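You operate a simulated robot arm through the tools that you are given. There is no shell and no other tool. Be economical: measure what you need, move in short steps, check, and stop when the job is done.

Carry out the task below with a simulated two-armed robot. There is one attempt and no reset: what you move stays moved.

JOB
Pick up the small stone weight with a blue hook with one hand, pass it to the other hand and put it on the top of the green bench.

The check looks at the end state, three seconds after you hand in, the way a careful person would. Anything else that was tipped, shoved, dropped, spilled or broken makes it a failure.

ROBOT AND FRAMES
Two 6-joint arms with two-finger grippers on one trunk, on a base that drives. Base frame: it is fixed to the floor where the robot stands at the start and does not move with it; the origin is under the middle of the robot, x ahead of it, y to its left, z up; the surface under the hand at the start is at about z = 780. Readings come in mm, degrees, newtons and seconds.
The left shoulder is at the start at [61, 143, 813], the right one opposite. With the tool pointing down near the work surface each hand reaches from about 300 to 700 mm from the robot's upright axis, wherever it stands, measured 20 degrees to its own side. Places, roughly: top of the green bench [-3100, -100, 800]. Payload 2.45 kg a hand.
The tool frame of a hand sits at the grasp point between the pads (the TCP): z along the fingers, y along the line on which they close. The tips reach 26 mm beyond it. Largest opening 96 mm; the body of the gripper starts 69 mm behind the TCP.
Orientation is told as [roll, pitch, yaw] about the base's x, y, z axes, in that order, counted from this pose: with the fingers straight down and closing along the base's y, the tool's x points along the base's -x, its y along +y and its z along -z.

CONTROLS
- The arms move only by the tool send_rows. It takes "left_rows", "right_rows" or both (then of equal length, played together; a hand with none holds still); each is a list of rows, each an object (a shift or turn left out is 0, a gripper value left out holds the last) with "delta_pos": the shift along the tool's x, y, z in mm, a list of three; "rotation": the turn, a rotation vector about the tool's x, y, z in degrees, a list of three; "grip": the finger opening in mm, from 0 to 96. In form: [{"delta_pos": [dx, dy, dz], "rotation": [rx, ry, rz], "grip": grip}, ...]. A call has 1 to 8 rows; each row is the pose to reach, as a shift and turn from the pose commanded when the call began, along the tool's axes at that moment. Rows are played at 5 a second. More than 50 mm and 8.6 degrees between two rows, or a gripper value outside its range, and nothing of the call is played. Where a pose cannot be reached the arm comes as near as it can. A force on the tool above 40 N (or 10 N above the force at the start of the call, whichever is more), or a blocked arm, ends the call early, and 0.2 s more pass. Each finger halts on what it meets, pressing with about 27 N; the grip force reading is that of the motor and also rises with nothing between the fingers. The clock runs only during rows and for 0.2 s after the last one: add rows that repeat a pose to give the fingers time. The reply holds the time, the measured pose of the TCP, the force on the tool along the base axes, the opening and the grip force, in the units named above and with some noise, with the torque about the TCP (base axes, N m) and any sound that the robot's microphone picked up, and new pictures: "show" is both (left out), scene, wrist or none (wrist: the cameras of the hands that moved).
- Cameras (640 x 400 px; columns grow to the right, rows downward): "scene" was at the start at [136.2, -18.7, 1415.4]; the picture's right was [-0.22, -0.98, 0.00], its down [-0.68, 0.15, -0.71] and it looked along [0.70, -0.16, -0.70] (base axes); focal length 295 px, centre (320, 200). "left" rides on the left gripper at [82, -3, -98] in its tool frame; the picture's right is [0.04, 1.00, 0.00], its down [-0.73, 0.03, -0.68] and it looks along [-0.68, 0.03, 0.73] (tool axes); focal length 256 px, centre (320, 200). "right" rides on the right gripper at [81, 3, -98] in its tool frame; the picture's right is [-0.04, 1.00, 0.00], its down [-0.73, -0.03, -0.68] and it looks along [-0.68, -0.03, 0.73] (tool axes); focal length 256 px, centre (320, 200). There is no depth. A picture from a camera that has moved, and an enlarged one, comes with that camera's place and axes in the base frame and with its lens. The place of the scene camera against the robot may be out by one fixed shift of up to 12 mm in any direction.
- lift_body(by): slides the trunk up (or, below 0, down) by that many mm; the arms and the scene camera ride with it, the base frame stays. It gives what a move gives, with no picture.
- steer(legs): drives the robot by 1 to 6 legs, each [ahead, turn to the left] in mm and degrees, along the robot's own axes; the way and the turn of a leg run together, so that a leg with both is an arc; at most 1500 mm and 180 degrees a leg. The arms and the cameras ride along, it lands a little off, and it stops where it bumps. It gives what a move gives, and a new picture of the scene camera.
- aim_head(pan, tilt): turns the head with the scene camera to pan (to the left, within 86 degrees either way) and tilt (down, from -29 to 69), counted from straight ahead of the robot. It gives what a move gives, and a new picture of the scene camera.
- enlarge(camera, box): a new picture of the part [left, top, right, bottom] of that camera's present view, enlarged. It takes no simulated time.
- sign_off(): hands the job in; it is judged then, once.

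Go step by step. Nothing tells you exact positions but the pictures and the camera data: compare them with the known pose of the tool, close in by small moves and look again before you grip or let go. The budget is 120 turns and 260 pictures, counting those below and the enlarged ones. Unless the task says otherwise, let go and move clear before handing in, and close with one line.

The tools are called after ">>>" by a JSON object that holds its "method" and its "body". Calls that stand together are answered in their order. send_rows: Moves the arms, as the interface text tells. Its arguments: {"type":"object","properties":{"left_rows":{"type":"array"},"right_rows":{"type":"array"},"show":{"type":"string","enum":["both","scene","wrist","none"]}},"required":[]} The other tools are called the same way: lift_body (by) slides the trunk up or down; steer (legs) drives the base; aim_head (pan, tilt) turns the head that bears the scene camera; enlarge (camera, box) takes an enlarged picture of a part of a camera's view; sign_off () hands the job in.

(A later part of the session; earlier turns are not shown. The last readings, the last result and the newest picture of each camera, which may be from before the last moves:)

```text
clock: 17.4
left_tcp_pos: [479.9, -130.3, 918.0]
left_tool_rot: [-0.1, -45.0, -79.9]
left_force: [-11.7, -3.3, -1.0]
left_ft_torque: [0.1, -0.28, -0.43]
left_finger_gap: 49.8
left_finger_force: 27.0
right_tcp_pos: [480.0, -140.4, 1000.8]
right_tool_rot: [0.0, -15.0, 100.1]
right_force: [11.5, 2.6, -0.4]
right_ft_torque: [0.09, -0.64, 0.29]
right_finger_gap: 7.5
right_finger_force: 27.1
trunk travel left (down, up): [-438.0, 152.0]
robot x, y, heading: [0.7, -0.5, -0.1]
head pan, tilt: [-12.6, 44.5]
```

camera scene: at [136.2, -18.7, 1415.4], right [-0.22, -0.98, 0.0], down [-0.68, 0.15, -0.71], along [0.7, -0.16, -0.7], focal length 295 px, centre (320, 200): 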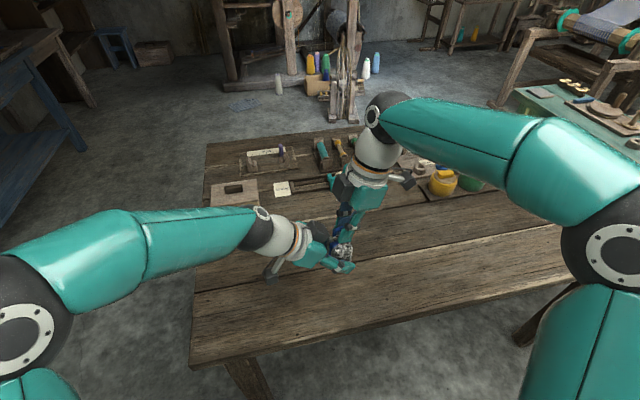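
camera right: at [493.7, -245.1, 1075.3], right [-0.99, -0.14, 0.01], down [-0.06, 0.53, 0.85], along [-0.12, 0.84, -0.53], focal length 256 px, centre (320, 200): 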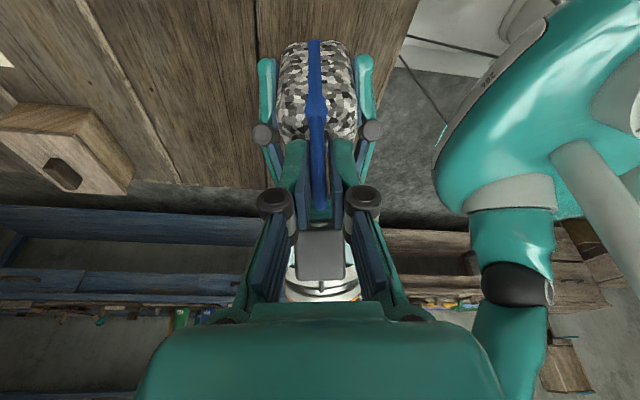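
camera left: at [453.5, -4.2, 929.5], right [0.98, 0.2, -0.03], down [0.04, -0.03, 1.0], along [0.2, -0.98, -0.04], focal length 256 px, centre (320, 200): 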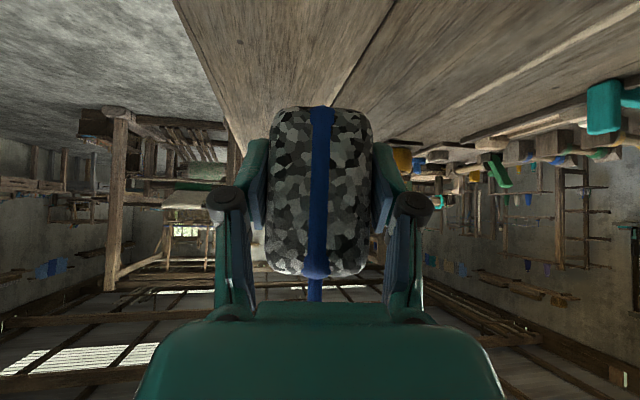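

>>> {"method": "send_rows", "body": {"right_rows": [{"delta_pos": [0, -1.5, 0]}, {"delta_pos": [0, -3, 0]}, {"delta_pos": [0, -3, 0]}], "show": "none"}}

```text
clock: 18.2
left_tcp_pos: [480.0, -130.3, 917.6]
left_tool_rot: [0.0, -45.0, -79.7]
left_force: [3.0, -2.8, -6.3]
left_ft_torque: [-0.13, 0.27, -0.15]
left_finger_gap: 49.6
left_finger_force: 27.2
right_tcp_pos: [482.0, -140.1, 1001.3]
right_tool_rot: [0.2, -15.2, 100.2]
right_force: [-3.5, 1.8, 3.9]
right_ft_torque: [0.34, 0.04, 0.2]
right_finger_gap: 7.6
right_finger_force: 27.1
trunk travel left (down, up): [-438.0, 152.0]
robot x, y, heading: [2.8, -2.9, 0.2]
head pan, tilt: [-12.6, 44.5]
```

The forces are balanced. I'll open the left hand and check that the load transfers.

>>> {"method": "send_rows", "body": {"left_rows": [{"grip": 56}, {"grip": 66}, {"grip": 78}, {"grip": 84}]}}

>>> {"method": "enlarge", "body": {"camera": "scene", "box": [290, 185, 418, 265]}}

```text
clock: 19.2
left_tcp_pos: [478.8, -129.4, 918.1]
left_tool_rot: [-0.1, -45.0, -79.8]
left_force: [-0.3, 0.5, 0.5]
left_ft_torque: [0.02, -0.03, -0.01]
left_finger_gap: 84.0
left_finger_force: 0.0
right_tcp_pos: [481.7, -140.5, 1000.7]
right_tool_rot: [-0.1, -15.0, 100.1]
right_force: [0.5, 0.3, -0.3]
right_ft_torque: [-0.01, 0.01, 0.02]
right_finger_gap: 7.3
right_finger_force: 27.1
trunk travel left (down, up): [-438.0, 152.0]
robot x, y, heading: [-1.5, 0.6, 0.1]
head pan, tilt: [-12.6, 44.5]
camera scene: at [136.3, -18.7, 1415.4], right [-0.22, -0.98, 0.0], down [-0.68, 0.15, -0.71], along [0.7, -0.16, -0.7], focal length 295 px, centre (320, 200)
camera left: at [453.2, -4.4, 929.8], right [0.98, 0.2, -0.03], down [0.04, -0.03, 1.0], along [0.2, -0.98, -0.04], focal length 256 px, centre (320, 200)
```

scene: 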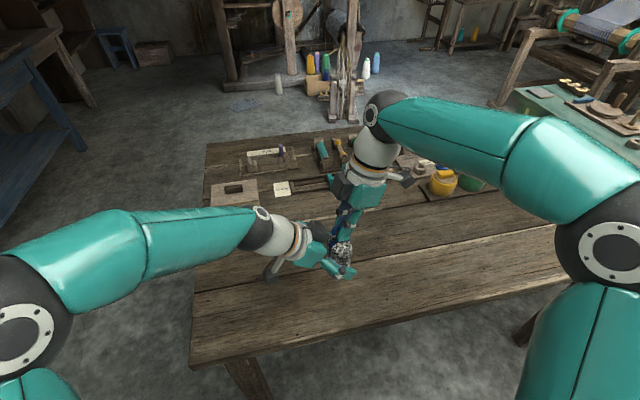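
left: 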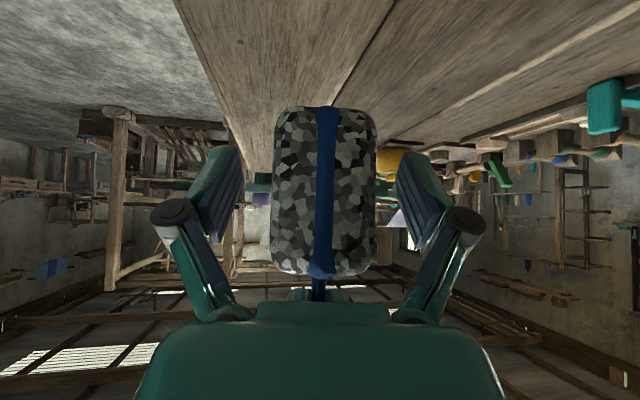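

```text
5.00 times, centred on (354, 225) of scene
camera zoom: at [136.3, -18.7, 1415.4], right [-0.22, -0.98, 0.0], down [-0.68, 0.15, -0.71], along [0.7, -0.16, -0.7], focal length 1476 px, centre (150, 75)
```

zoom: 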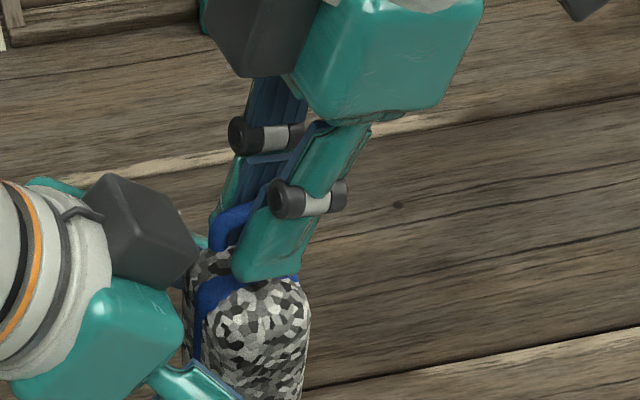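

The weight hangs upright from the right hand. I'll withdraw the left hand horizontally.

>>> {"method": "send_rows", "body": {"left_rows": [{"delta_pos": [10, 0, -10]}, {"delta_pos": [28, 0, -28]}, {"delta_pos": [50, 0, -50]}, {"delta_pos": [75, 0, -75]}, {"delta_pos": [95, 0, -95]}]}}

>>> {"method": "enlarge", "body": {"camera": "scene", "box": [290, 185, 418, 265]}}

```text
clock: 20.4
left_tcp_pos: [454.9, 4.1, 917.5]
left_tool_rot: [0.0, -45.0, -79.9]
left_force: [0.0, 0.4, 0.2]
left_ft_torque: [-0.02, 0.01, -0.03]
left_finger_gap: 84.2
left_finger_force: 0.0
right_tcp_pos: [481.5, -139.6, 1000.3]
right_tool_rot: [-0.1, -15.1, 100.1]
right_force: [0.1, -0.5, -0.4]
right_ft_torque: [0.0, 0.0, 0.0]
right_finger_gap: 7.4
right_finger_force: 27.2
trunk travel left (down, up): [-438.0, 152.0]
robot x, y, heading: [-0.4, 0.1, 0.1]
head pan, tilt: [-12.6, 44.5]
camera scene: at [136.0, -18.4, 1415.4], right [-0.22, -0.98, 0.0], down [-0.68, 0.15, -0.71], along [0.7, -0.16, -0.7], focal length 295 px, centre (320, 200)
camera left: at [429.2, 128.7, 929.0], right [0.98, 0.2, -0.03], down [0.04, -0.03, 1.0], along [0.2, -0.98, -0.04], focal length 256 px, centre (320, 200)
```

scene: 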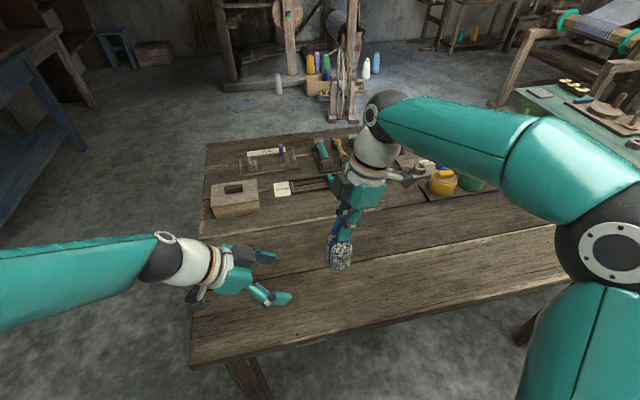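
left: 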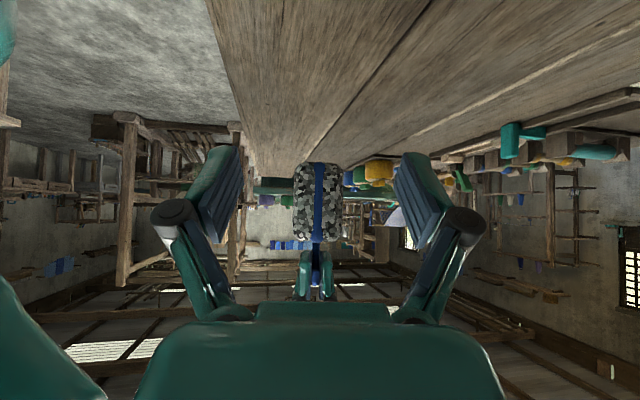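

```text
5.00 times, centred on (354, 225) of scene
camera zoom: at [136.0, -18.4, 1415.4], right [-0.22, -0.98, 0.0], down [-0.68, 0.15, -0.71], along [0.7, -0.16, -0.7], focal length 1476 px, centre (150, 75)
```

zoom: 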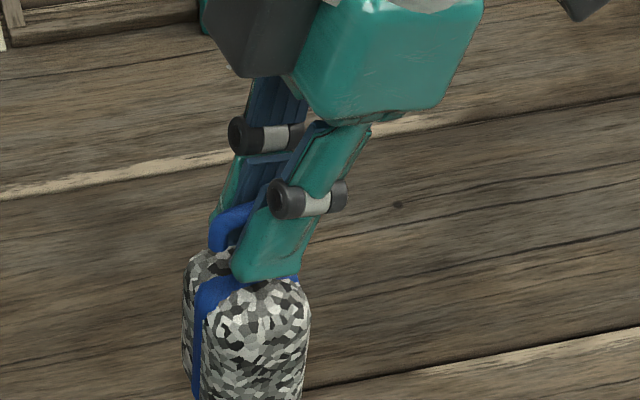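

The handover is done. Before driving, I'll look around with the head to check free space behind and beside the robot.

>>> {"method": "aim_head", "body": {"pan": 86, "tilt": 25}}

>>> {"method": "aim_head", "body": {"pan": -86, "tilt": 25}}

```text
clock: 22.1
left_tcp_pos: [455.4, 2.5, 917.1]
left_tool_rot: [0.0, -45.0, -79.9]
left_force: [0.3, 0.3, -0.3]
left_ft_torque: [0.0, -0.03, -0.02]
left_finger_gap: 83.8
left_finger_force: 0.0
right_tcp_pos: [482.5, -140.2, 1000.2]
right_tool_rot: [0.0, -14.9, 100.1]
right_force: [0.2, -0.1, -0.5]
right_ft_torque: [-0.01, 0.02, 0.01]
right_finger_gap: 7.3
right_finger_force: 27.1
trunk travel left (down, up): [-438.0, 152.0]
robot x, y, heading: [1.7, -3.2, 0.1]
head pan, tilt: [85.9, 25.0]
camera scene: at [63.0, 91.0, 1445.2], right [1.0, -0.07, 0.0], down [-0.03, -0.42, -0.91], along [0.06, 0.9, -0.42], focal length 295 px, centre (320, 200)
```

scene: 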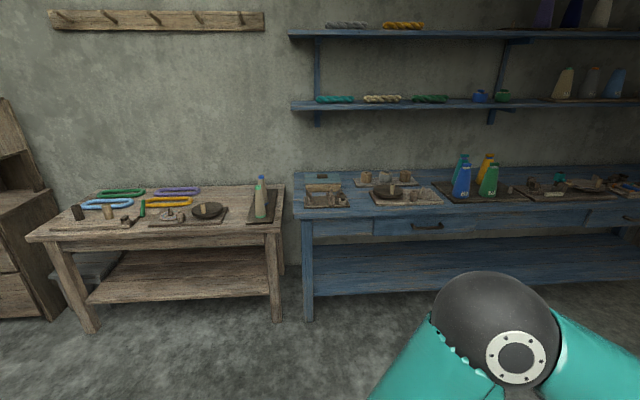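

```text
clock: 24.8
left_tcp_pos: [456.5, 3.6, 917.4]
left_tool_rot: [-0.1, -45.0, -79.9]
left_force: [0.0, 0.0, -0.4]
left_ft_torque: [0.02, 0.0, -0.02]
left_finger_gap: 83.9
left_finger_force: 0.0
right_tcp_pos: [483.5, -140.5, 1000.8]
right_tool_rot: [0.1, -15.0, 100.2]
right_force: [0.6, -0.4, -0.3]
right_ft_torque: [-0.01, 0.0, 0.0]
right_finger_gap: 7.0
right_finger_force: 26.8
trunk travel left (down, up): [-438.0, 152.0]
robot x, y, heading: [-2.1, 3.2, -0.1]
head pan, tilt: [-85.9, 25.0]
camera scene: at [63.0, -92.8, 1445.2], right [-1.0, -0.07, 0.0], down [-0.03, 0.42, -0.91], along [0.06, -0.9, -0.42], focal length 295 px, centre (320, 200)
```

scene: 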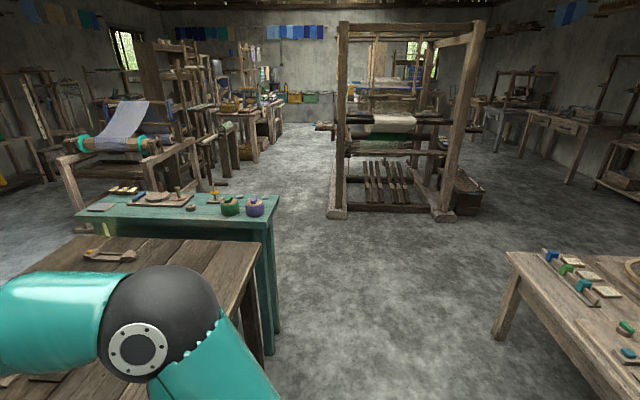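

There is open floor to both sides. The green top visible on the right isn't at the given bench position, so I'll back away from the table and turn to look towards x = -3100.

>>> {"method": "steer", "body": {"legs": [[-450, 0]]}}

>>> {"method": "aim_head", "body": {"pan": 80, "tilt": 20}}

>>> {"method": "steer", "body": {"legs": [[0, 90]]}}

```text
clock: 27.5
left_tcp_pos: [5.0, 1.1, 917.4]
left_tool_rot: [0.0, -44.9, -80.1]
left_force: [-0.4, 0.0, 0.6]
left_ft_torque: [-0.02, 0.0, 0.03]
left_finger_gap: 84.0
left_finger_force: 0.0
right_tcp_pos: [32.2, -140.6, 1000.7]
right_tool_rot: [0.0, -15.0, 99.8]
right_force: [-0.3, -0.6, 0.1]
right_ft_torque: [-0.05, -0.02, 0.0]
right_finger_gap: 7.2
right_finger_force: 27.2
trunk travel left (down, up): [-438.0, 152.0]
robot x, y, heading: [-445.9, 0.4, -0.3]
head pan, tilt: [-85.9, 25.0]
camera scene: at [-387.5, -92.7, 1445.3], right [-1.0, -0.07, 0.0], down [-0.03, 0.42, -0.91], along [0.06, -0.9, -0.42], focal length 295 px, centre (320, 200)
```

scene: 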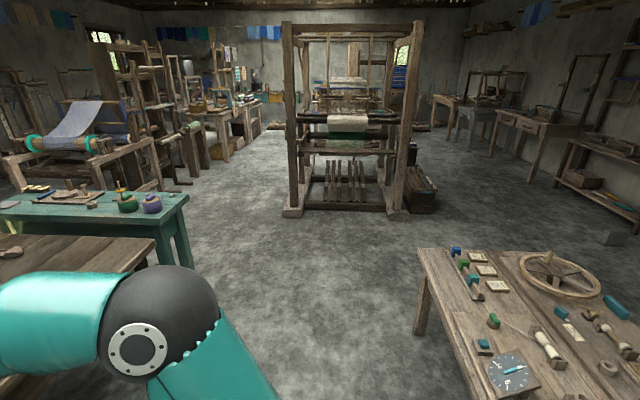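

```text
clock: 30.0
left_tcp_pos: [5.5, 0.4, 916.8]
left_tool_rot: [0.0, -45.0, -80.1]
left_force: [0.3, 0.5, 0.6]
left_ft_torque: [-0.03, 0.0, -0.01]
left_finger_gap: 83.9
left_finger_force: 0.1
right_tcp_pos: [33.6, -141.4, 1000.1]
right_tool_rot: [-0.1, -15.0, 99.8]
right_force: [1.0, -0.2, 0.2]
right_ft_torque: [-0.06, -0.01, -0.01]
right_finger_gap: 7.2
right_finger_force: 26.9
trunk travel left (down, up): [-438.0, 152.0]
robot x, y, heading: [-452.8, 3.9, 0.1]
head pan, tilt: [80.0, 20.0]
camera scene: at [-376.1, 90.9, 1453.3], right [0.98, -0.18, 0.0], down [-0.06, -0.34, -0.94], along [0.17, 0.92, -0.34], focal length 295 px, centre (320, 200)
```

scene: 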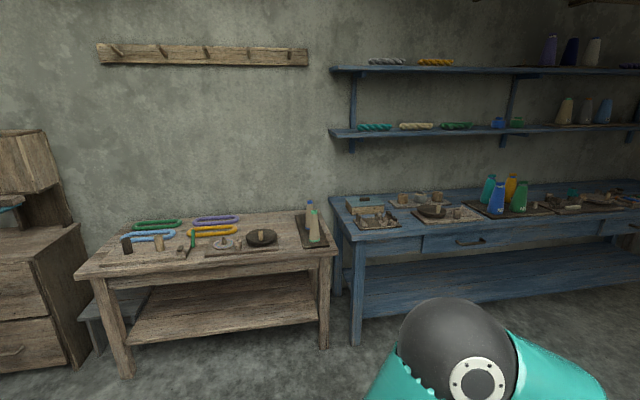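

```text
clock: 34.4
left_tcp_pos: [-422.5, 463.7, 919.8]
left_tool_rot: [0.0, -45.2, 6.3]
left_force: [-0.4, -0.3, -1.2]
left_ft_torque: [-0.01, -0.03, 0.0]
left_finger_gap: 84.0
left_finger_force: 0.1
right_tcp_pos: [-277.7, 481.4, 1001.7]
right_tool_rot: [0.2, -14.9, -173.9]
right_force: [-1.0, 0.3, 0.0]
right_ft_torque: [-0.01, -0.01, 0.02]
right_finger_gap: 6.5
right_finger_force: 27.5
trunk travel left (down, up): [-438.0, 152.0]
robot x, y, heading: [-383.7, 0.8, 88.3]
head pan, tilt: [80.0, 20.0]
stopped in leg 1: the robot was blocked; the commanded pose is now the measured one
camera scene: at [-479.0, 82.0, 1453.0], right [0.2, 0.98, 0.0], down [0.34, -0.07, -0.94], along [-0.92, 0.19, -0.34], focal length 295 px, centre (320, 200)
```

scene: 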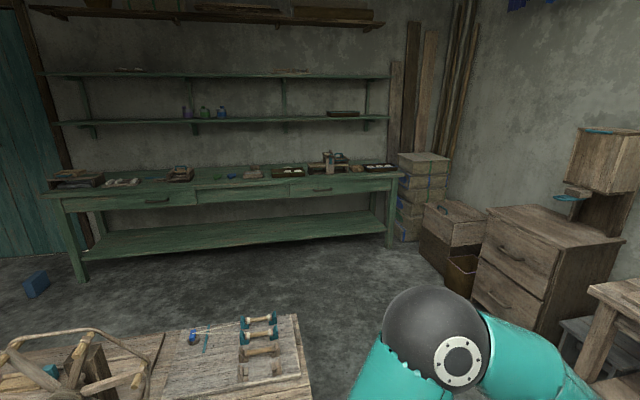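

The turn stopped slightly short because the base touched something: a wooden table stands right behind me at x ≤ -700. I'll look at it closely for disturbance before planning a way round.

>>> {"method": "aim_head", "body": {"pan": 86, "tilt": 55}}

>>> {"method": "aim_head", "body": {"pan": 0, "tilt": 35}}

```text
clock: 35.4
left_tcp_pos: [-420.0, 462.6, 919.2]
left_tool_rot: [0.1, -45.0, 6.2]
left_force: [-0.2, -0.7, 0.8]
left_ft_torque: [0.01, -0.04, 0.02]
left_finger_gap: 84.1
left_finger_force: 0.1
right_tcp_pos: [-277.6, 479.6, 1001.0]
right_tool_rot: [0.0, -15.0, -173.8]
right_force: [0.0, 0.6, -0.5]
right_ft_torque: [0.02, -0.07, 0.01]
right_finger_gap: 6.7
right_finger_force: 27.0
trunk travel left (down, up): [-438.0, 152.0]
robot x, y, heading: [-385.1, -0.3, 88.2]
head pan, tilt: [85.9, 55.0]
camera scene: at [-457.3, 69.3, 1401.3], right [0.1, 0.99, 0.0], down [0.81, -0.08, -0.57], along [-0.57, 0.06, -0.82], focal length 295 px, centre (320, 200)
```

scene: 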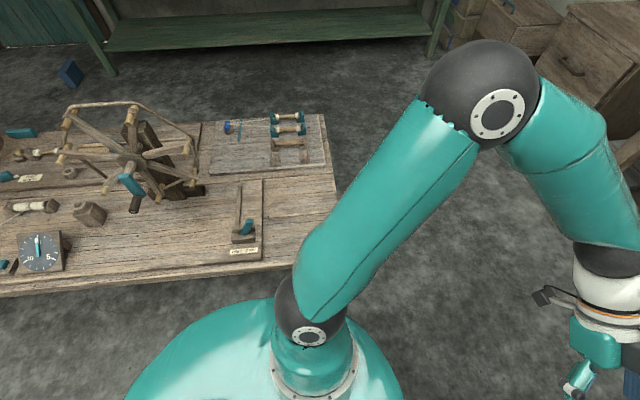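

```text
clock: 37.0
left_tcp_pos: [-420.5, 462.8, 918.6]
left_tool_rot: [0.1, -44.9, 6.2]
left_force: [0.4, -0.9, 1.0]
left_ft_torque: [0.02, 0.01, -0.02]
left_finger_gap: 84.0
left_finger_force: 0.0
right_tcp_pos: [-276.6, 480.0, 1002.1]
right_tool_rot: [0.0, -15.1, -173.8]
right_force: [-0.2, 0.6, 0.0]
right_ft_torque: [0.04, 0.04, -0.01]
right_finger_gap: 6.7
right_finger_force: 26.7
trunk travel left (down, up): [-438.0, 152.0]
robot x, y, heading: [-386.2, 0.7, 88.2]
head pan, tilt: [0.0, 35.0]
camera scene: at [-382.7, 150.0, 1429.4], right [1.0, -0.03, 0.0], down [-0.02, -0.57, -0.82], along [0.03, 0.82, -0.57], focal length 295 px, centre (320, 200)
```

scene: 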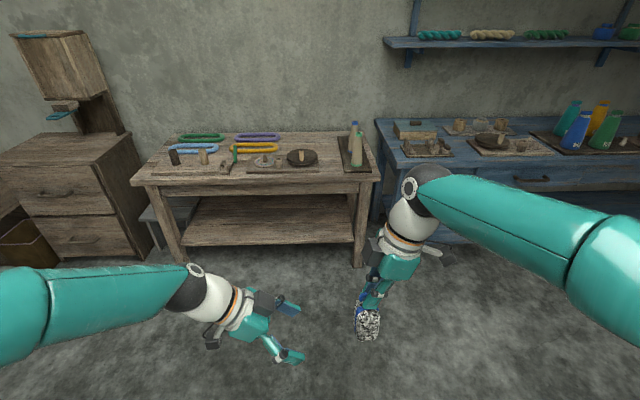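

The table behind looks undisturbed. It spans x from -1215 to -730, y ≤ 160. The green bench front edge is near x = -2700, spanning y from about -1370 to 1280. I'll drive through the free corridor at y ≈ 650.

>>> {"method": "steer", "body": {"legs": [[450, 0], [0, 45]]}}

```text
clock: 42.1
left_tcp_pos: [-720.6, 755.4, 917.6]
left_tool_rot: [0.0, -44.9, 51.0]
left_force: [-0.1, -0.4, 0.5]
left_ft_torque: [0.01, -0.03, -0.01]
left_finger_gap: 84.2
left_finger_force: 0.0
right_tcp_pos: [-630.6, 870.9, 1001.4]
right_tool_rot: [0.2, -15.0, -129.1]
right_force: [-0.4, 0.7, -3.1]
right_ft_torque: [0.02, 0.02, -0.01]
right_finger_gap: 7.0
right_finger_force: 26.8
trunk travel left (down, up): [-438.0, 152.0]
robot x, y, heading: [-343.3, 474.9, 132.7]
head pan, tilt: [0.0, 35.0]
camera scene: at [-450.1, 586.7, 1429.3], right [0.73, 0.68, 0.0], down [0.39, -0.42, -0.82], along [-0.56, 0.6, -0.57], focal length 295 px, centre (320, 200)
```

scene: 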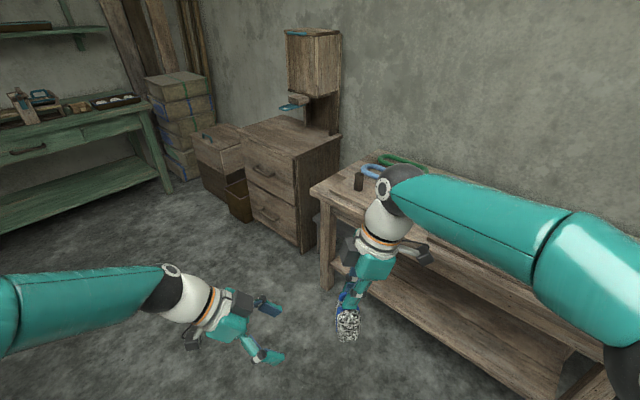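

All clear, and the weight hangs steady. I'll continue with a short advance and finish the turn towards the green bench.

>>> {"method": "steer", "body": {"legs": [[170, 0], [0, 47]]}}

```text
clock: 46.0
left_tcp_pos: [-919.5, 516.5, 920.2]
left_tool_rot: [0.0, -45.1, 98.0]
left_force: [-0.7, 0.5, 0.1]
left_ft_torque: [-0.02, -0.02, -0.03]
left_finger_gap: 83.9
left_finger_force: 0.0
right_tcp_pos: [-943.4, 660.8, 1002.0]
right_tool_rot: [0.1, -15.0, -81.9]
right_force: [0.0, -0.3, -2.5]
right_ft_torque: [0.03, 0.02, 0.01]
right_finger_gap: 6.8
right_finger_force: 26.5
trunk travel left (down, up): [-438.0, 152.0]
robot x, y, heading: [-458.5, 641.9, 179.4]
head pan, tilt: [0.0, 35.0]
camera scene: at [-614.3, 641.6, 1429.4], right [0.01, 1.0, 0.0], down [0.57, -0.01, -0.82], along [-0.82, 0.01, -0.57], focal length 295 px, centre (320, 200)
```

scene: 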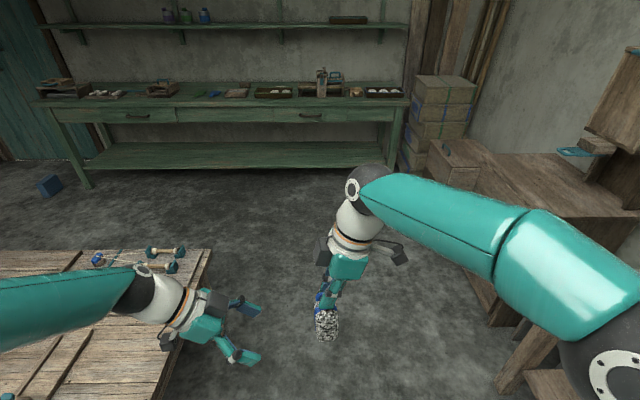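

The corridor ahead to the green bench is clear, so I'll drive 1200 mm closer and look at the top.

>>> {"method": "steer", "body": {"legs": [[1200, 0]]}}

>>> {"method": "enlarge", "body": {"camera": "scene", "box": [0, 60, 480, 360]}}

```text
clock: 52.1
left_tcp_pos: [-2122.0, 525.4, 920.0]
left_tool_rot: [0.1, -44.9, 98.3]
left_force: [0.2, -0.1, 0.7]
left_ft_torque: [-0.02, -0.03, -0.03]
left_finger_gap: 84.0
left_finger_force: 0.1
right_tcp_pos: [-2145.3, 671.2, 1002.4]
right_tool_rot: [0.1, -15.0, -81.8]
right_force: [-0.4, 0.2, -3.3]
right_ft_torque: [0.02, -0.03, -0.02]
right_finger_gap: 6.9
right_finger_force: 26.9
trunk travel left (down, up): [-438.0, 152.0]
robot x, y, heading: [-1667.3, 655.8, 179.6]
head pan, tilt: [0.0, 35.0]
camera scene: at [-1817.5, 652.4, 1429.3], right [0.01, 1.0, 0.0], down [0.57, 0.0, -0.82], along [-0.82, 0.01, -0.57], focal length 295 px, centre (320, 200)
```

scene: 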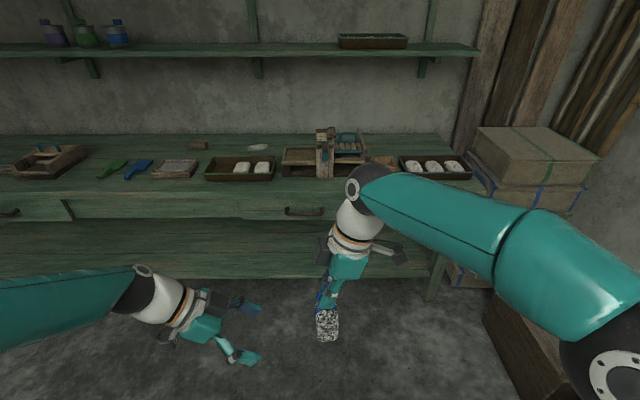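

```text
1.33 times, centred on (240, 210) of scene
camera zoom: at [-1817.5, 652.4, 1429.3], right [0.01, 1.0, 0.0], down [0.57, 0.0, -0.82], along [-0.82, 0.01, -0.57], focal length 394 px, centre (427, 187)
```

zoom: 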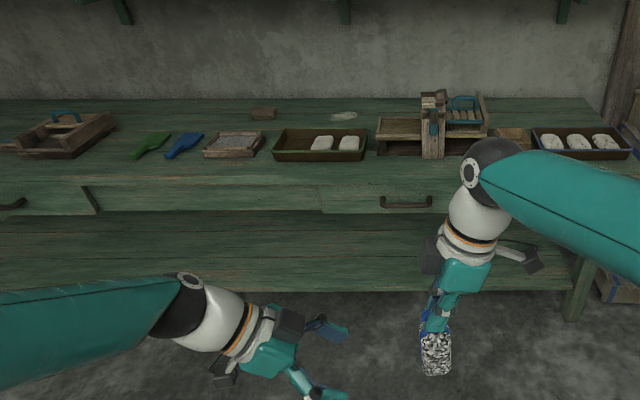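

The bench top has a clear front strip about 100 mm deep (x from -2757 to -2859) ahead of low trays. I'll aim in front of the two-stone tray at about y = 330, repositioning the base sideways first.

>>> {"method": "steer", "body": {"legs": [[0, 32.6], [633, 0], [0, -32.6]]}}

>>> {"method": "aim_head", "body": {"pan": 0, "tilt": 50}}

```text
clock: 59.2
left_tcp_pos: [-2659.7, 195.0, 919.0]
left_tool_rot: [0.1, -45.0, 98.0]
left_force: [0.3, -0.5, 0.0]
left_ft_torque: [0.0, 0.01, -0.04]
left_finger_gap: 84.1
left_finger_force: 0.1
right_tcp_pos: [-2682.5, 338.0, 1003.8]
right_tool_rot: [0.1, -14.9, -82.3]
right_force: [-0.2, -0.7, -2.8]
right_ft_torque: [-0.02, -0.01, 0.01]
right_finger_gap: 7.1
right_finger_force: 27.1
trunk travel left (down, up): [-438.0, 152.0]
robot x, y, heading: [-2200.0, 290.0, 179.5]
head pan, tilt: [0.0, 35.0]
camera scene: at [-2355.2, 289.3, 1429.3], right [0.01, 1.0, 0.0], down [0.57, 0.0, -0.82], along [-0.82, 0.01, -0.57], focal length 295 px, centre (320, 200)
```

scene: 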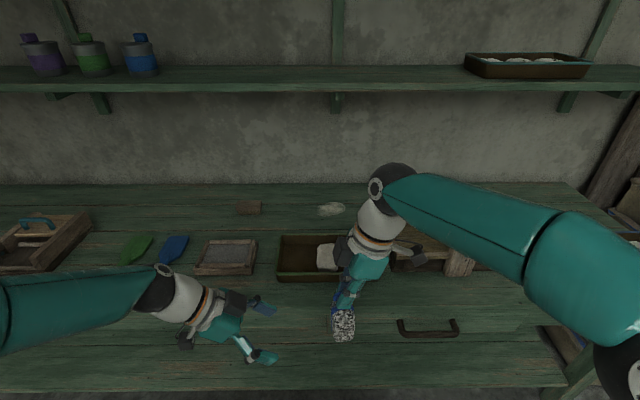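

```text
clock: 60.0
left_tcp_pos: [-2658.8, 193.2, 921.0]
left_tool_rot: [0.1, -45.1, 97.9]
left_force: [-0.8, -0.6, 0.5]
left_ft_torque: [0.04, -0.02, 0.0]
left_finger_gap: 84.1
left_finger_force: 0.0
right_tcp_pos: [-2680.4, 336.8, 1004.5]
right_tool_rot: [0.1, -14.8, -82.1]
right_force: [0.2, -0.6, -2.7]
right_ft_torque: [0.01, -0.01, 0.01]
right_finger_gap: 6.7
right_finger_force: 27.1
trunk travel left (down, up): [-438.0, 152.0]
robot x, y, heading: [-2199.5, 288.2, 179.3]
head pan, tilt: [0.0, 50.0]
camera scene: at [-2343.0, 288.1, 1407.7], right [0.01, 1.0, 0.0], down [0.77, -0.01, -0.64], along [-0.64, 0.01, -0.77], focal length 295 px, centre (320, 200)
```

scene: 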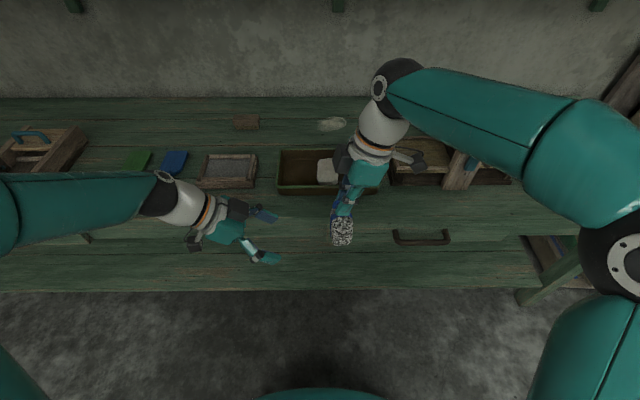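

>>> {"method": "enlarge", "body": {"camera": "scene", "box": [180, 110, 500, 310]}}

>>> {"method": "enlarge", "body": {"camera": "right", "box": [0, 0, 640, 400]}}

```text
2.00 times, centred on (340, 210) of scene
camera zoom: at [-2343.0, 288.1, 1407.7], right [0.01, 1.0, 0.0], down [0.77, -0.01, -0.64], along [-0.64, 0.01, -0.77], focal length 590 px, centre (280, 180)
```

zoom: 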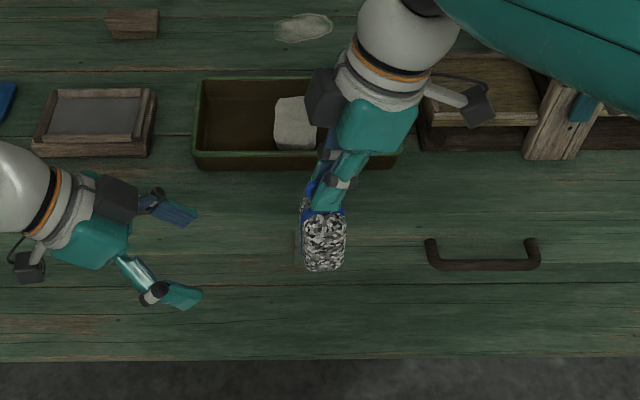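

```text
1.00 times, centred on (320, 200) of right (not enlarged: the box is as wide or as high as the picture)
camera zoom: at [-2692.3, 439.1, 1078.5], right [1.0, 0.1, 0.01], down [0.04, -0.53, 0.85], along [0.09, -0.84, -0.53], focal length 256 px, centre (320, 200)
```

zoom: 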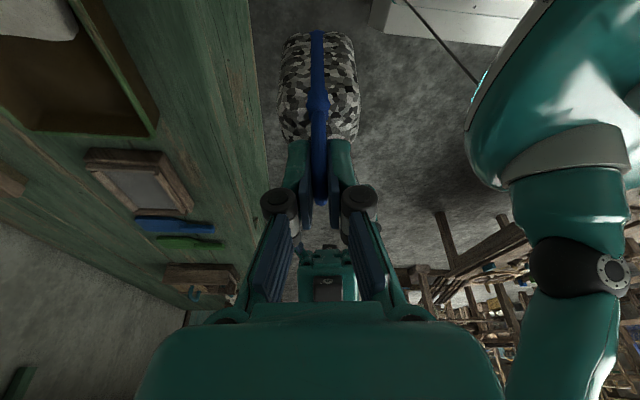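

The right camera places the bench's front edge at x ≈ -2745 and the tray front at about -2875. I'll target the centre of that strip at x ≈ -2808 and drive 125 mm ahead.

>>> {"method": "steer", "body": {"legs": [[125, 0]]}}

>>> {"method": "enlarge", "body": {"camera": "right", "box": [0, 0, 640, 400]}}

>>> {"method": "enlarge", "body": {"camera": "scene", "box": [240, 100, 480, 250]}}

```text
clock: 61.3
left_tcp_pos: [-2787.6, 195.6, 918.9]
left_tool_rot: [0.0, -45.1, 97.9]
left_force: [-1.0, 1.2, -0.5]
left_ft_torque: [0.01, -0.05, -0.02]
left_finger_gap: 83.9
left_finger_force: 0.1
right_tcp_pos: [-2809.1, 339.3, 1003.2]
right_tool_rot: [0.2, -15.1, -82.3]
right_force: [-2.0, 0.0, -3.6]
right_ft_torque: [0.0, -0.05, -0.01]
right_finger_gap: 6.7
right_finger_force: 26.7
trunk travel left (down, up): [-438.0, 152.0]
robot x, y, heading: [-2326.9, 292.3, 179.7]
head pan, tilt: [0.0, 50.0]
camera scene: at [-2472.1, 290.3, 1407.4], right [0.01, 1.0, 0.0], down [0.77, -0.01, -0.64], along [-0.64, 0.01, -0.77], focal length 295 px, centre (320, 200)
```

scene: 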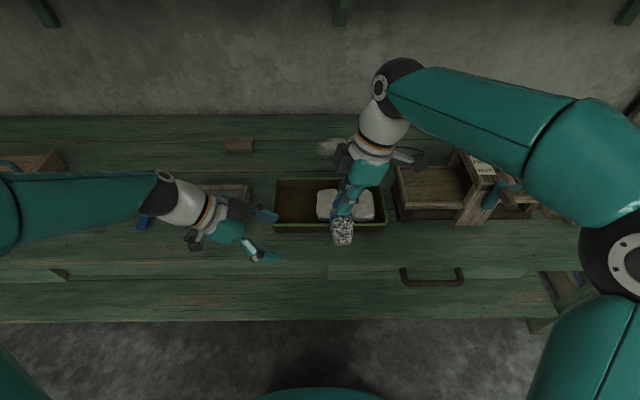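

```text
1.00 times, centred on (320, 200) of right (not enlarged: the box is as wide or as high as the picture)
camera zoom: at [-2820.9, 441.7, 1077.3], right [1.0, 0.1, 0.01], down [0.04, -0.53, 0.85], along [0.09, -0.84, -0.53], focal length 256 px, centre (320, 200)
```

zoom: 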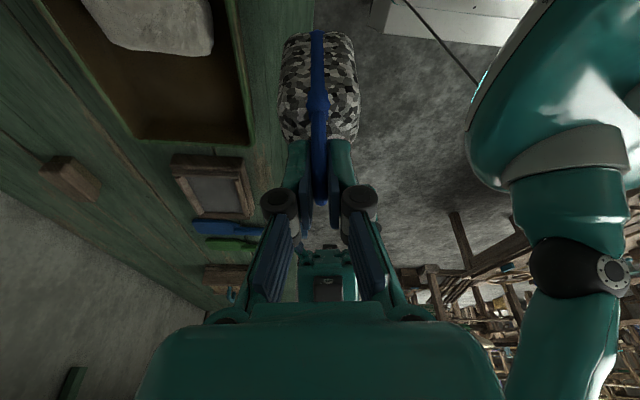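

```text
2.67 times, centred on (360, 175) of scene
camera zoom: at [-2472.1, 290.3, 1407.4], right [0.01, 1.0, 0.0], down [0.77, -0.01, -0.64], along [-0.64, 0.01, -0.77], focal length 787 px, centre (213, 267)
```

zoom: 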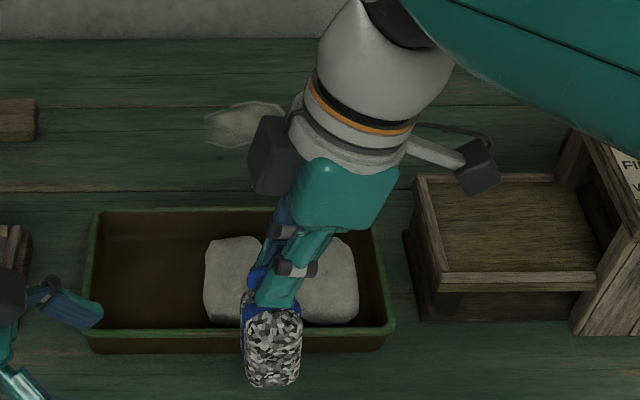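

The edge estimates don't agree, because what I took for the top's edge may be the lower shelf. I need a sharper look at the bench front before lowering.

>>> {"method": "enlarge", "body": {"camera": "scene", "box": [240, 210, 480, 360]}}

>>> {"method": "enlarge", "body": {"camera": "right", "box": [120, 0, 400, 175]}}

>>> {"method": "enlarge", "body": {"camera": "left", "box": [0, 0, 640, 400]}}

```text
2.67 times, centred on (360, 285) of scene
camera zoom: at [-2472.1, 290.3, 1407.4], right [0.01, 1.0, 0.0], down [0.77, -0.01, -0.64], along [-0.64, 0.01, -0.77], focal length 787 px, centre (213, -27)
```

zoom: 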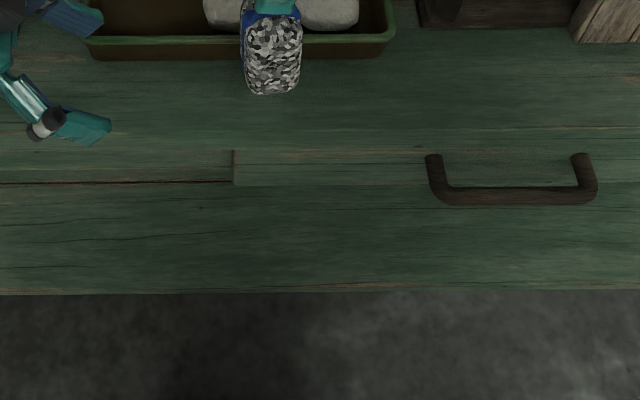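

```text
2.29 times, centred on (260, 88) of right
camera zoom: at [-2820.9, 441.7, 1077.3], right [1.0, 0.1, 0.01], down [0.04, -0.53, 0.85], along [0.09, -0.84, -0.53], focal length 585 px, centre (457, 457)
```

zoom: 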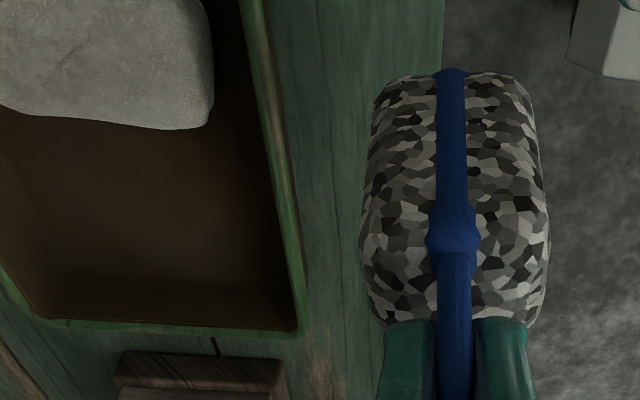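

```text
1.00 times, centred on (320, 200) of left (not enlarged: the box is as wide or as high as the picture)
camera zoom: at [-2767.9, 70.3, 931.5], right [-0.99, -0.16, -0.03], down [-0.04, 0.03, 1.0], along [-0.16, 0.99, -0.04], focal length 256 px, centre (320, 200)
```

zoom: 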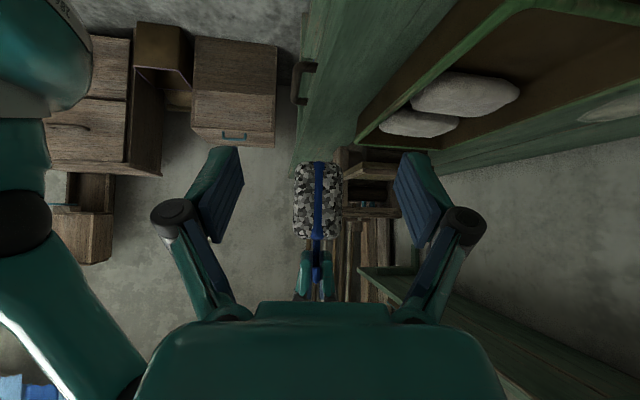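

The views now agree. The top's front edge is at x ≈ -2812, and the strip in front of the stone tray is only about 68 mm deep. In front of the peg tray, around y = 40 to 60, it is about 110 mm deep, so I'll reposition there.

>>> {"method": "steer", "body": {"legs": [[-350, 0], [0, 41], [427, 0], [0, -41]]}}

>>> {"method": "enlarge", "body": {"camera": "scene", "box": [180, 110, 500, 310]}}

>>> {"method": "enlarge", "body": {"camera": "right", "box": [0, 0, 640, 400]}}

```text
clock: 70.2
left_tcp_pos: [-2761.5, -83.2, 920.2]
left_tool_rot: [-0.1, -44.9, 97.4]
left_force: [-0.2, -0.3, -0.4]
left_ft_torque: [0.01, 0.02, 0.01]
left_finger_gap: 83.9
left_finger_force: 0.1
right_tcp_pos: [-2783.7, 59.8, 1003.2]
right_tool_rot: [0.1, -15.0, -82.5]
right_force: [0.2, 0.1, -2.9]
right_ft_torque: [0.03, -0.03, 0.02]
right_finger_gap: 6.7
right_finger_force: 26.7
trunk travel left (down, up): [-438.0, 152.0]
robot x, y, heading: [-2303.8, -13.9, 179.4]
head pan, tilt: [0.0, 50.0]
camera scene: at [-2445.3, -11.2, 1407.6], right [0.01, 1.0, 0.0], down [0.77, -0.01, -0.64], along [-0.64, 0.01, -0.77], focal length 295 px, centre (320, 200)
```

scene: 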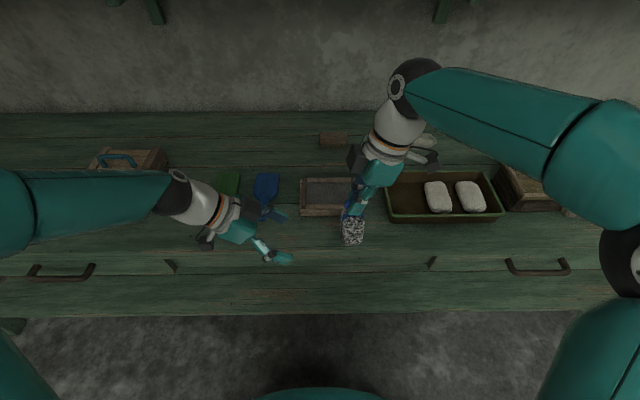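

```text
2.00 times, centred on (340, 210) of scene
camera zoom: at [-2445.3, -11.2, 1407.6], right [0.01, 1.0, 0.0], down [0.77, -0.01, -0.64], along [-0.64, 0.01, -0.77], focal length 590 px, centre (280, 180)
```

zoom: 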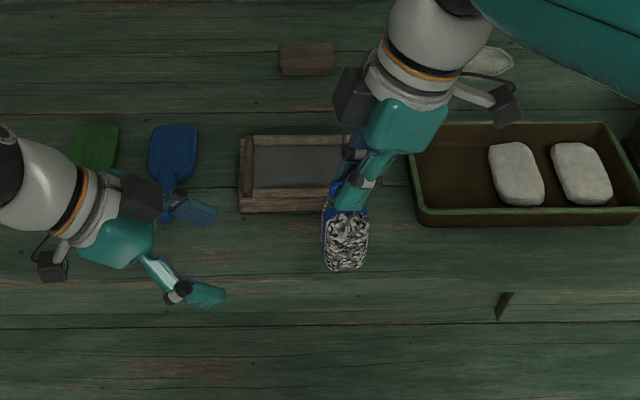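

```text
1.00 times, centred on (320, 200) of right (not enlarged: the box is as wide or as high as the picture)
camera zoom: at [-2793.2, 162.7, 1078.4], right [1.0, 0.09, 0.01], down [0.04, -0.53, 0.85], along [0.08, -0.84, -0.53], focal length 256 px, centre (320, 200)
```

zoom: 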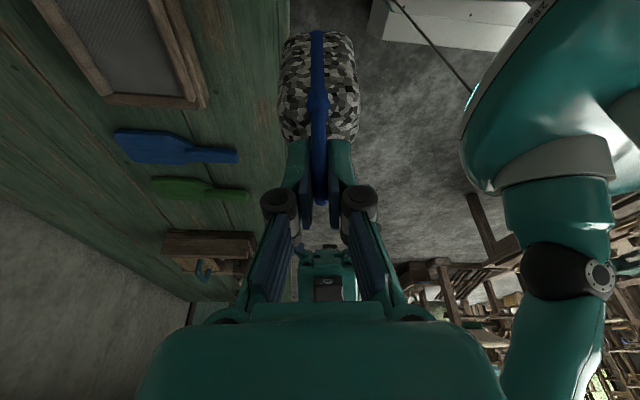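

The edge at x ≈ -2811 is confirmed from this second viewpoint, and the peg tray front is at about -2905. I'll drive 70 mm ahead to centre the weight at x ≈ -2855.

>>> {"method": "steer", "body": {"legs": [[71, 0]]}}

>>> {"method": "enlarge", "body": {"camera": "right", "box": [0, 0, 640, 400]}}

```text
clock: 71.2
left_tcp_pos: [-2833.7, -83.2, 921.1]
left_tool_rot: [-0.1, -45.0, 97.6]
left_force: [-0.1, 0.2, 0.6]
left_ft_torque: [-0.02, 0.01, -0.03]
left_finger_gap: 83.9
left_finger_force: 0.2
right_tcp_pos: [-2855.1, 61.1, 1003.7]
right_tool_rot: [0.4, -14.9, -82.6]
right_force: [-0.4, -0.6, -3.6]
right_ft_torque: [0.0, -0.06, 0.0]
right_finger_gap: 6.7
right_finger_force: 27.1
trunk travel left (down, up): [-438.0, 152.0]
robot x, y, heading: [-2373.2, -11.9, 179.2]
head pan, tilt: [0.0, 50.0]
camera scene: at [-2518.2, -10.6, 1407.4], right [0.01, 1.0, 0.0], down [0.77, -0.01, -0.64], along [-0.64, 0.01, -0.77], focal length 295 px, centre (320, 200)
```

scene: 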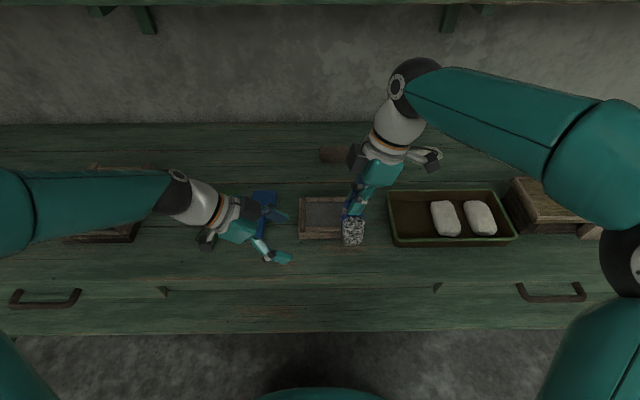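

```text
1.00 times, centred on (320, 200) of right (not enlarged: the box is as wide or as high as the picture)
camera zoom: at [-2865.7, 163.3, 1078.1], right [1.0, 0.09, 0.01], down [0.04, -0.53, 0.85], along [0.08, -0.84, -0.53], focal length 256 px, centre (320, 200)
```

zoom: 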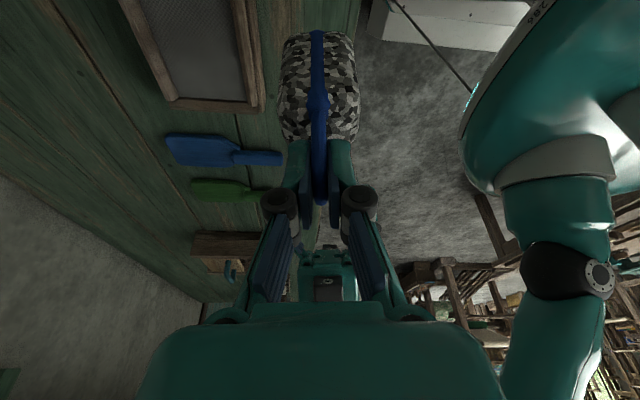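

The weight is over the middle of the free strip (x from -2812 to -2911). Its bottom is at about 881 and the bench is around 780. I'll lower 75 mm, then go in small steps to contact.

>>> {"method": "send_rows", "body": {"right_rows": [{"delta_pos": [6.5, 0, 24]}, {"delta_pos": [13, 0, 48]}, {"delta_pos": [19.4, 0, 72.4]}]}}

>>> {"method": "enlarge", "body": {"camera": "scene", "box": [280, 170, 440, 270]}}

```text
clock: 72.0
left_tcp_pos: [-2834.2, -83.0, 922.5]
left_tool_rot: [0.0, -45.0, 97.5]
left_force: [0.1, -0.7, -0.5]
left_ft_torque: [0.03, -0.01, -0.02]
left_finger_gap: 84.0
left_finger_force: 0.0
right_tcp_pos: [-2852.8, 61.0, 928.9]
right_tool_rot: [0.1, -15.0, -82.5]
right_force: [-0.3, -0.8, -4.3]
right_ft_torque: [0.03, -0.03, 0.01]
right_finger_gap: 6.8
right_finger_force: 26.7
trunk travel left (down, up): [-438.0, 152.0]
robot x, y, heading: [-2371.0, -10.0, 179.3]
head pan, tilt: [0.0, 50.0]
camera scene: at [-2516.8, -10.5, 1407.6], right [0.01, 1.0, 0.0], down [0.77, -0.01, -0.64], along [-0.64, 0.01, -0.77], focal length 295 px, centre (320, 200)
camera right: at [-2864.6, 163.1, 1003.9], right [1.0, 0.09, 0.01], down [0.04, -0.53, 0.85], along [0.08, -0.84, -0.53], focal length 256 px, centre (320, 200)
```

scene: 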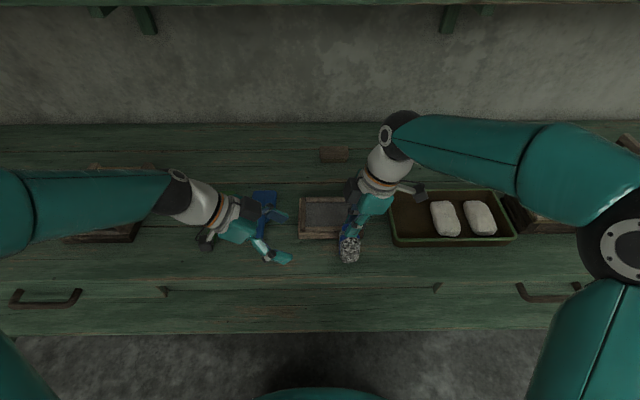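
right: 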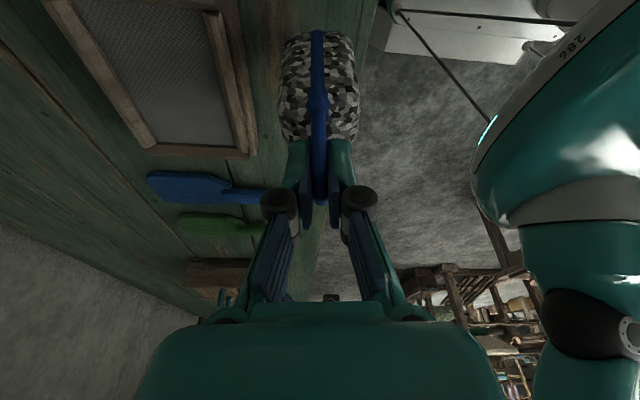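

```text
4.00 times, centred on (360, 220) of scene
camera zoom: at [-2516.8, -10.5, 1407.6], right [0.01, 1.0, 0.0], down [0.77, -0.01, -0.64], along [-0.64, 0.01, -0.77], focal length 1181 px, centre (160, 120)
```

zoom: 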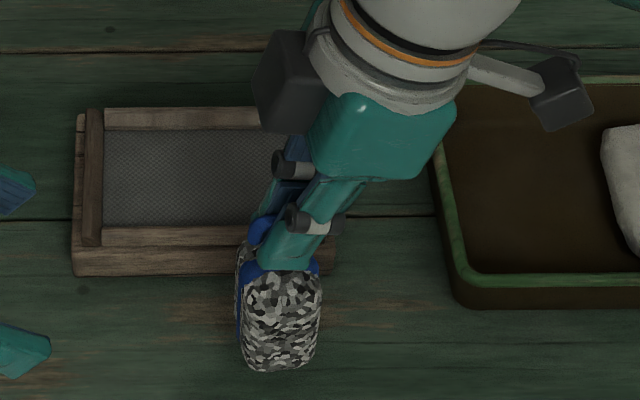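

Clearances look good on all sides. I'll lower in small steps, watching for force.

>>> {"method": "send_rows", "body": {"right_rows": [{"delta_pos": [1.6, 0, 5.8]}, {"delta_pos": [3.1, 0, 11.6]}, {"delta_pos": [4.1, 0, 15.5]}, {"delta_pos": [4.1, 0, 15.5]}], "show": "none"}}

```text
clock: 73.0
left_tcp_pos: [-2832.5, -83.4, 921.6]
left_tool_rot: [0.1, -45.0, 97.6]
left_force: [-0.2, 0.1, -0.5]
left_ft_torque: [-0.01, 0.0, 0.0]
left_finger_gap: 84.1
left_finger_force: 0.0
right_tcp_pos: [-2853.9, 60.6, 913.0]
right_tool_rot: [0.2, -15.0, -82.6]
right_force: [-0.3, 0.9, -1.9]
right_ft_torque: [0.01, -0.01, 0.03]
right_finger_gap: 7.1
right_finger_force: 26.8
trunk travel left (down, up): [-438.0, 152.0]
robot x, y, heading: [-2370.0, -9.8, 179.2]
head pan, tilt: [0.0, 50.0]
```

>>> {"method": "send_rows", "body": {"right_rows": [{"delta_pos": [0.8, 0, 2.9]}, {"delta_pos": [1.3, 0, 4.8]}, {"delta_pos": [1.8, 0, 6.8]}, {"delta_pos": [1.8, 0, 6.8]}]}}

>>> {"method": "enlarge", "body": {"camera": "scene", "box": [280, 170, 440, 270]}}

```text
clock: 74.0
left_tcp_pos: [-2832.5, -82.8, 921.5]
left_tool_rot: [-0.1, -45.1, 97.5]
left_force: [0.0, 0.3, 0.1]
left_ft_torque: [0.01, -0.02, 0.0]
left_finger_gap: 84.1
left_finger_force: 0.1
right_tcp_pos: [-2853.6, 61.7, 905.9]
right_tool_rot: [0.1, -15.0, -82.6]
right_force: [0.4, -0.1, -2.5]
right_ft_torque: [0.05, 0.02, 0.0]
right_finger_gap: 6.8
right_finger_force: 27.1
trunk travel left (down, up): [-438.0, 152.0]
robot x, y, heading: [-2371.5, -11.7, 179.4]
head pan, tilt: [0.0, 50.0]
camera scene: at [-2516.1, -10.4, 1407.7], right [0.01, 1.0, 0.0], down [0.77, -0.01, -0.64], along [-0.64, 0.01, -0.77], focal length 295 px, centre (320, 200)
camera right: at [-2864.1, 163.5, 981.3], right [1.0, 0.09, 0.01], down [0.04, -0.53, 0.85], along [0.08, -0.84, -0.53], focal length 256 px, centre (320, 200)
```

scene: 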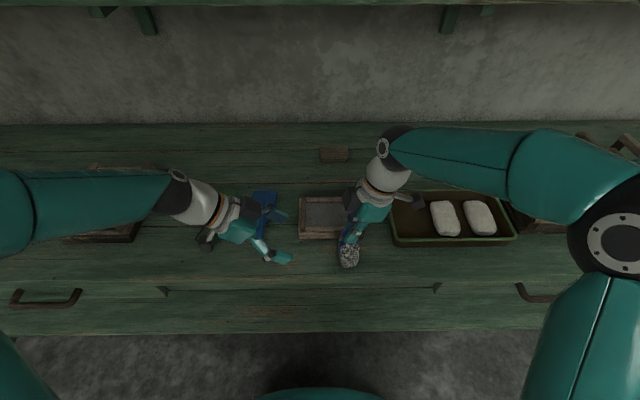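
right: 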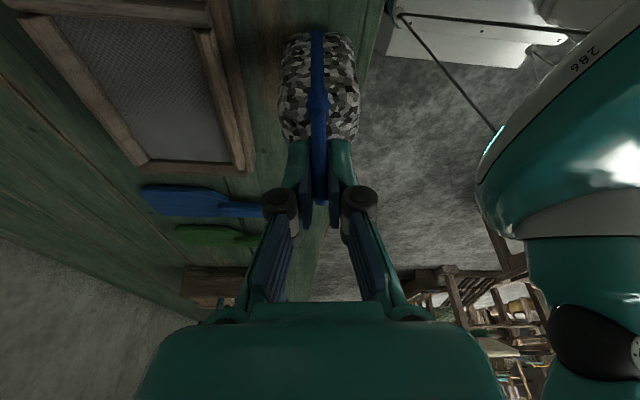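

```text
4.00 times, centred on (360, 220) of scene
camera zoom: at [-2516.1, -10.4, 1407.7], right [0.01, 1.0, 0.0], down [0.77, -0.01, -0.64], along [-0.64, 0.01, -0.77], focal length 1181 px, centre (160, 120)
```

zoom: 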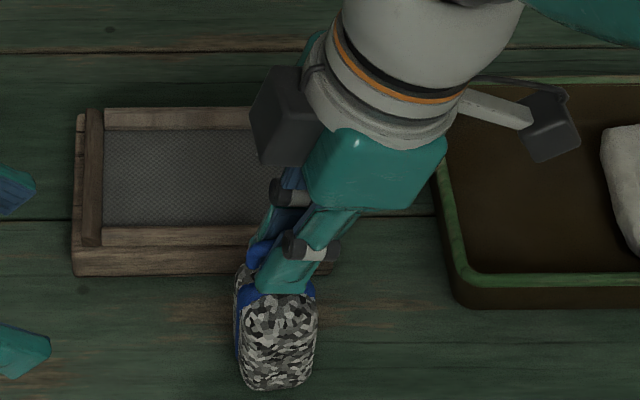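

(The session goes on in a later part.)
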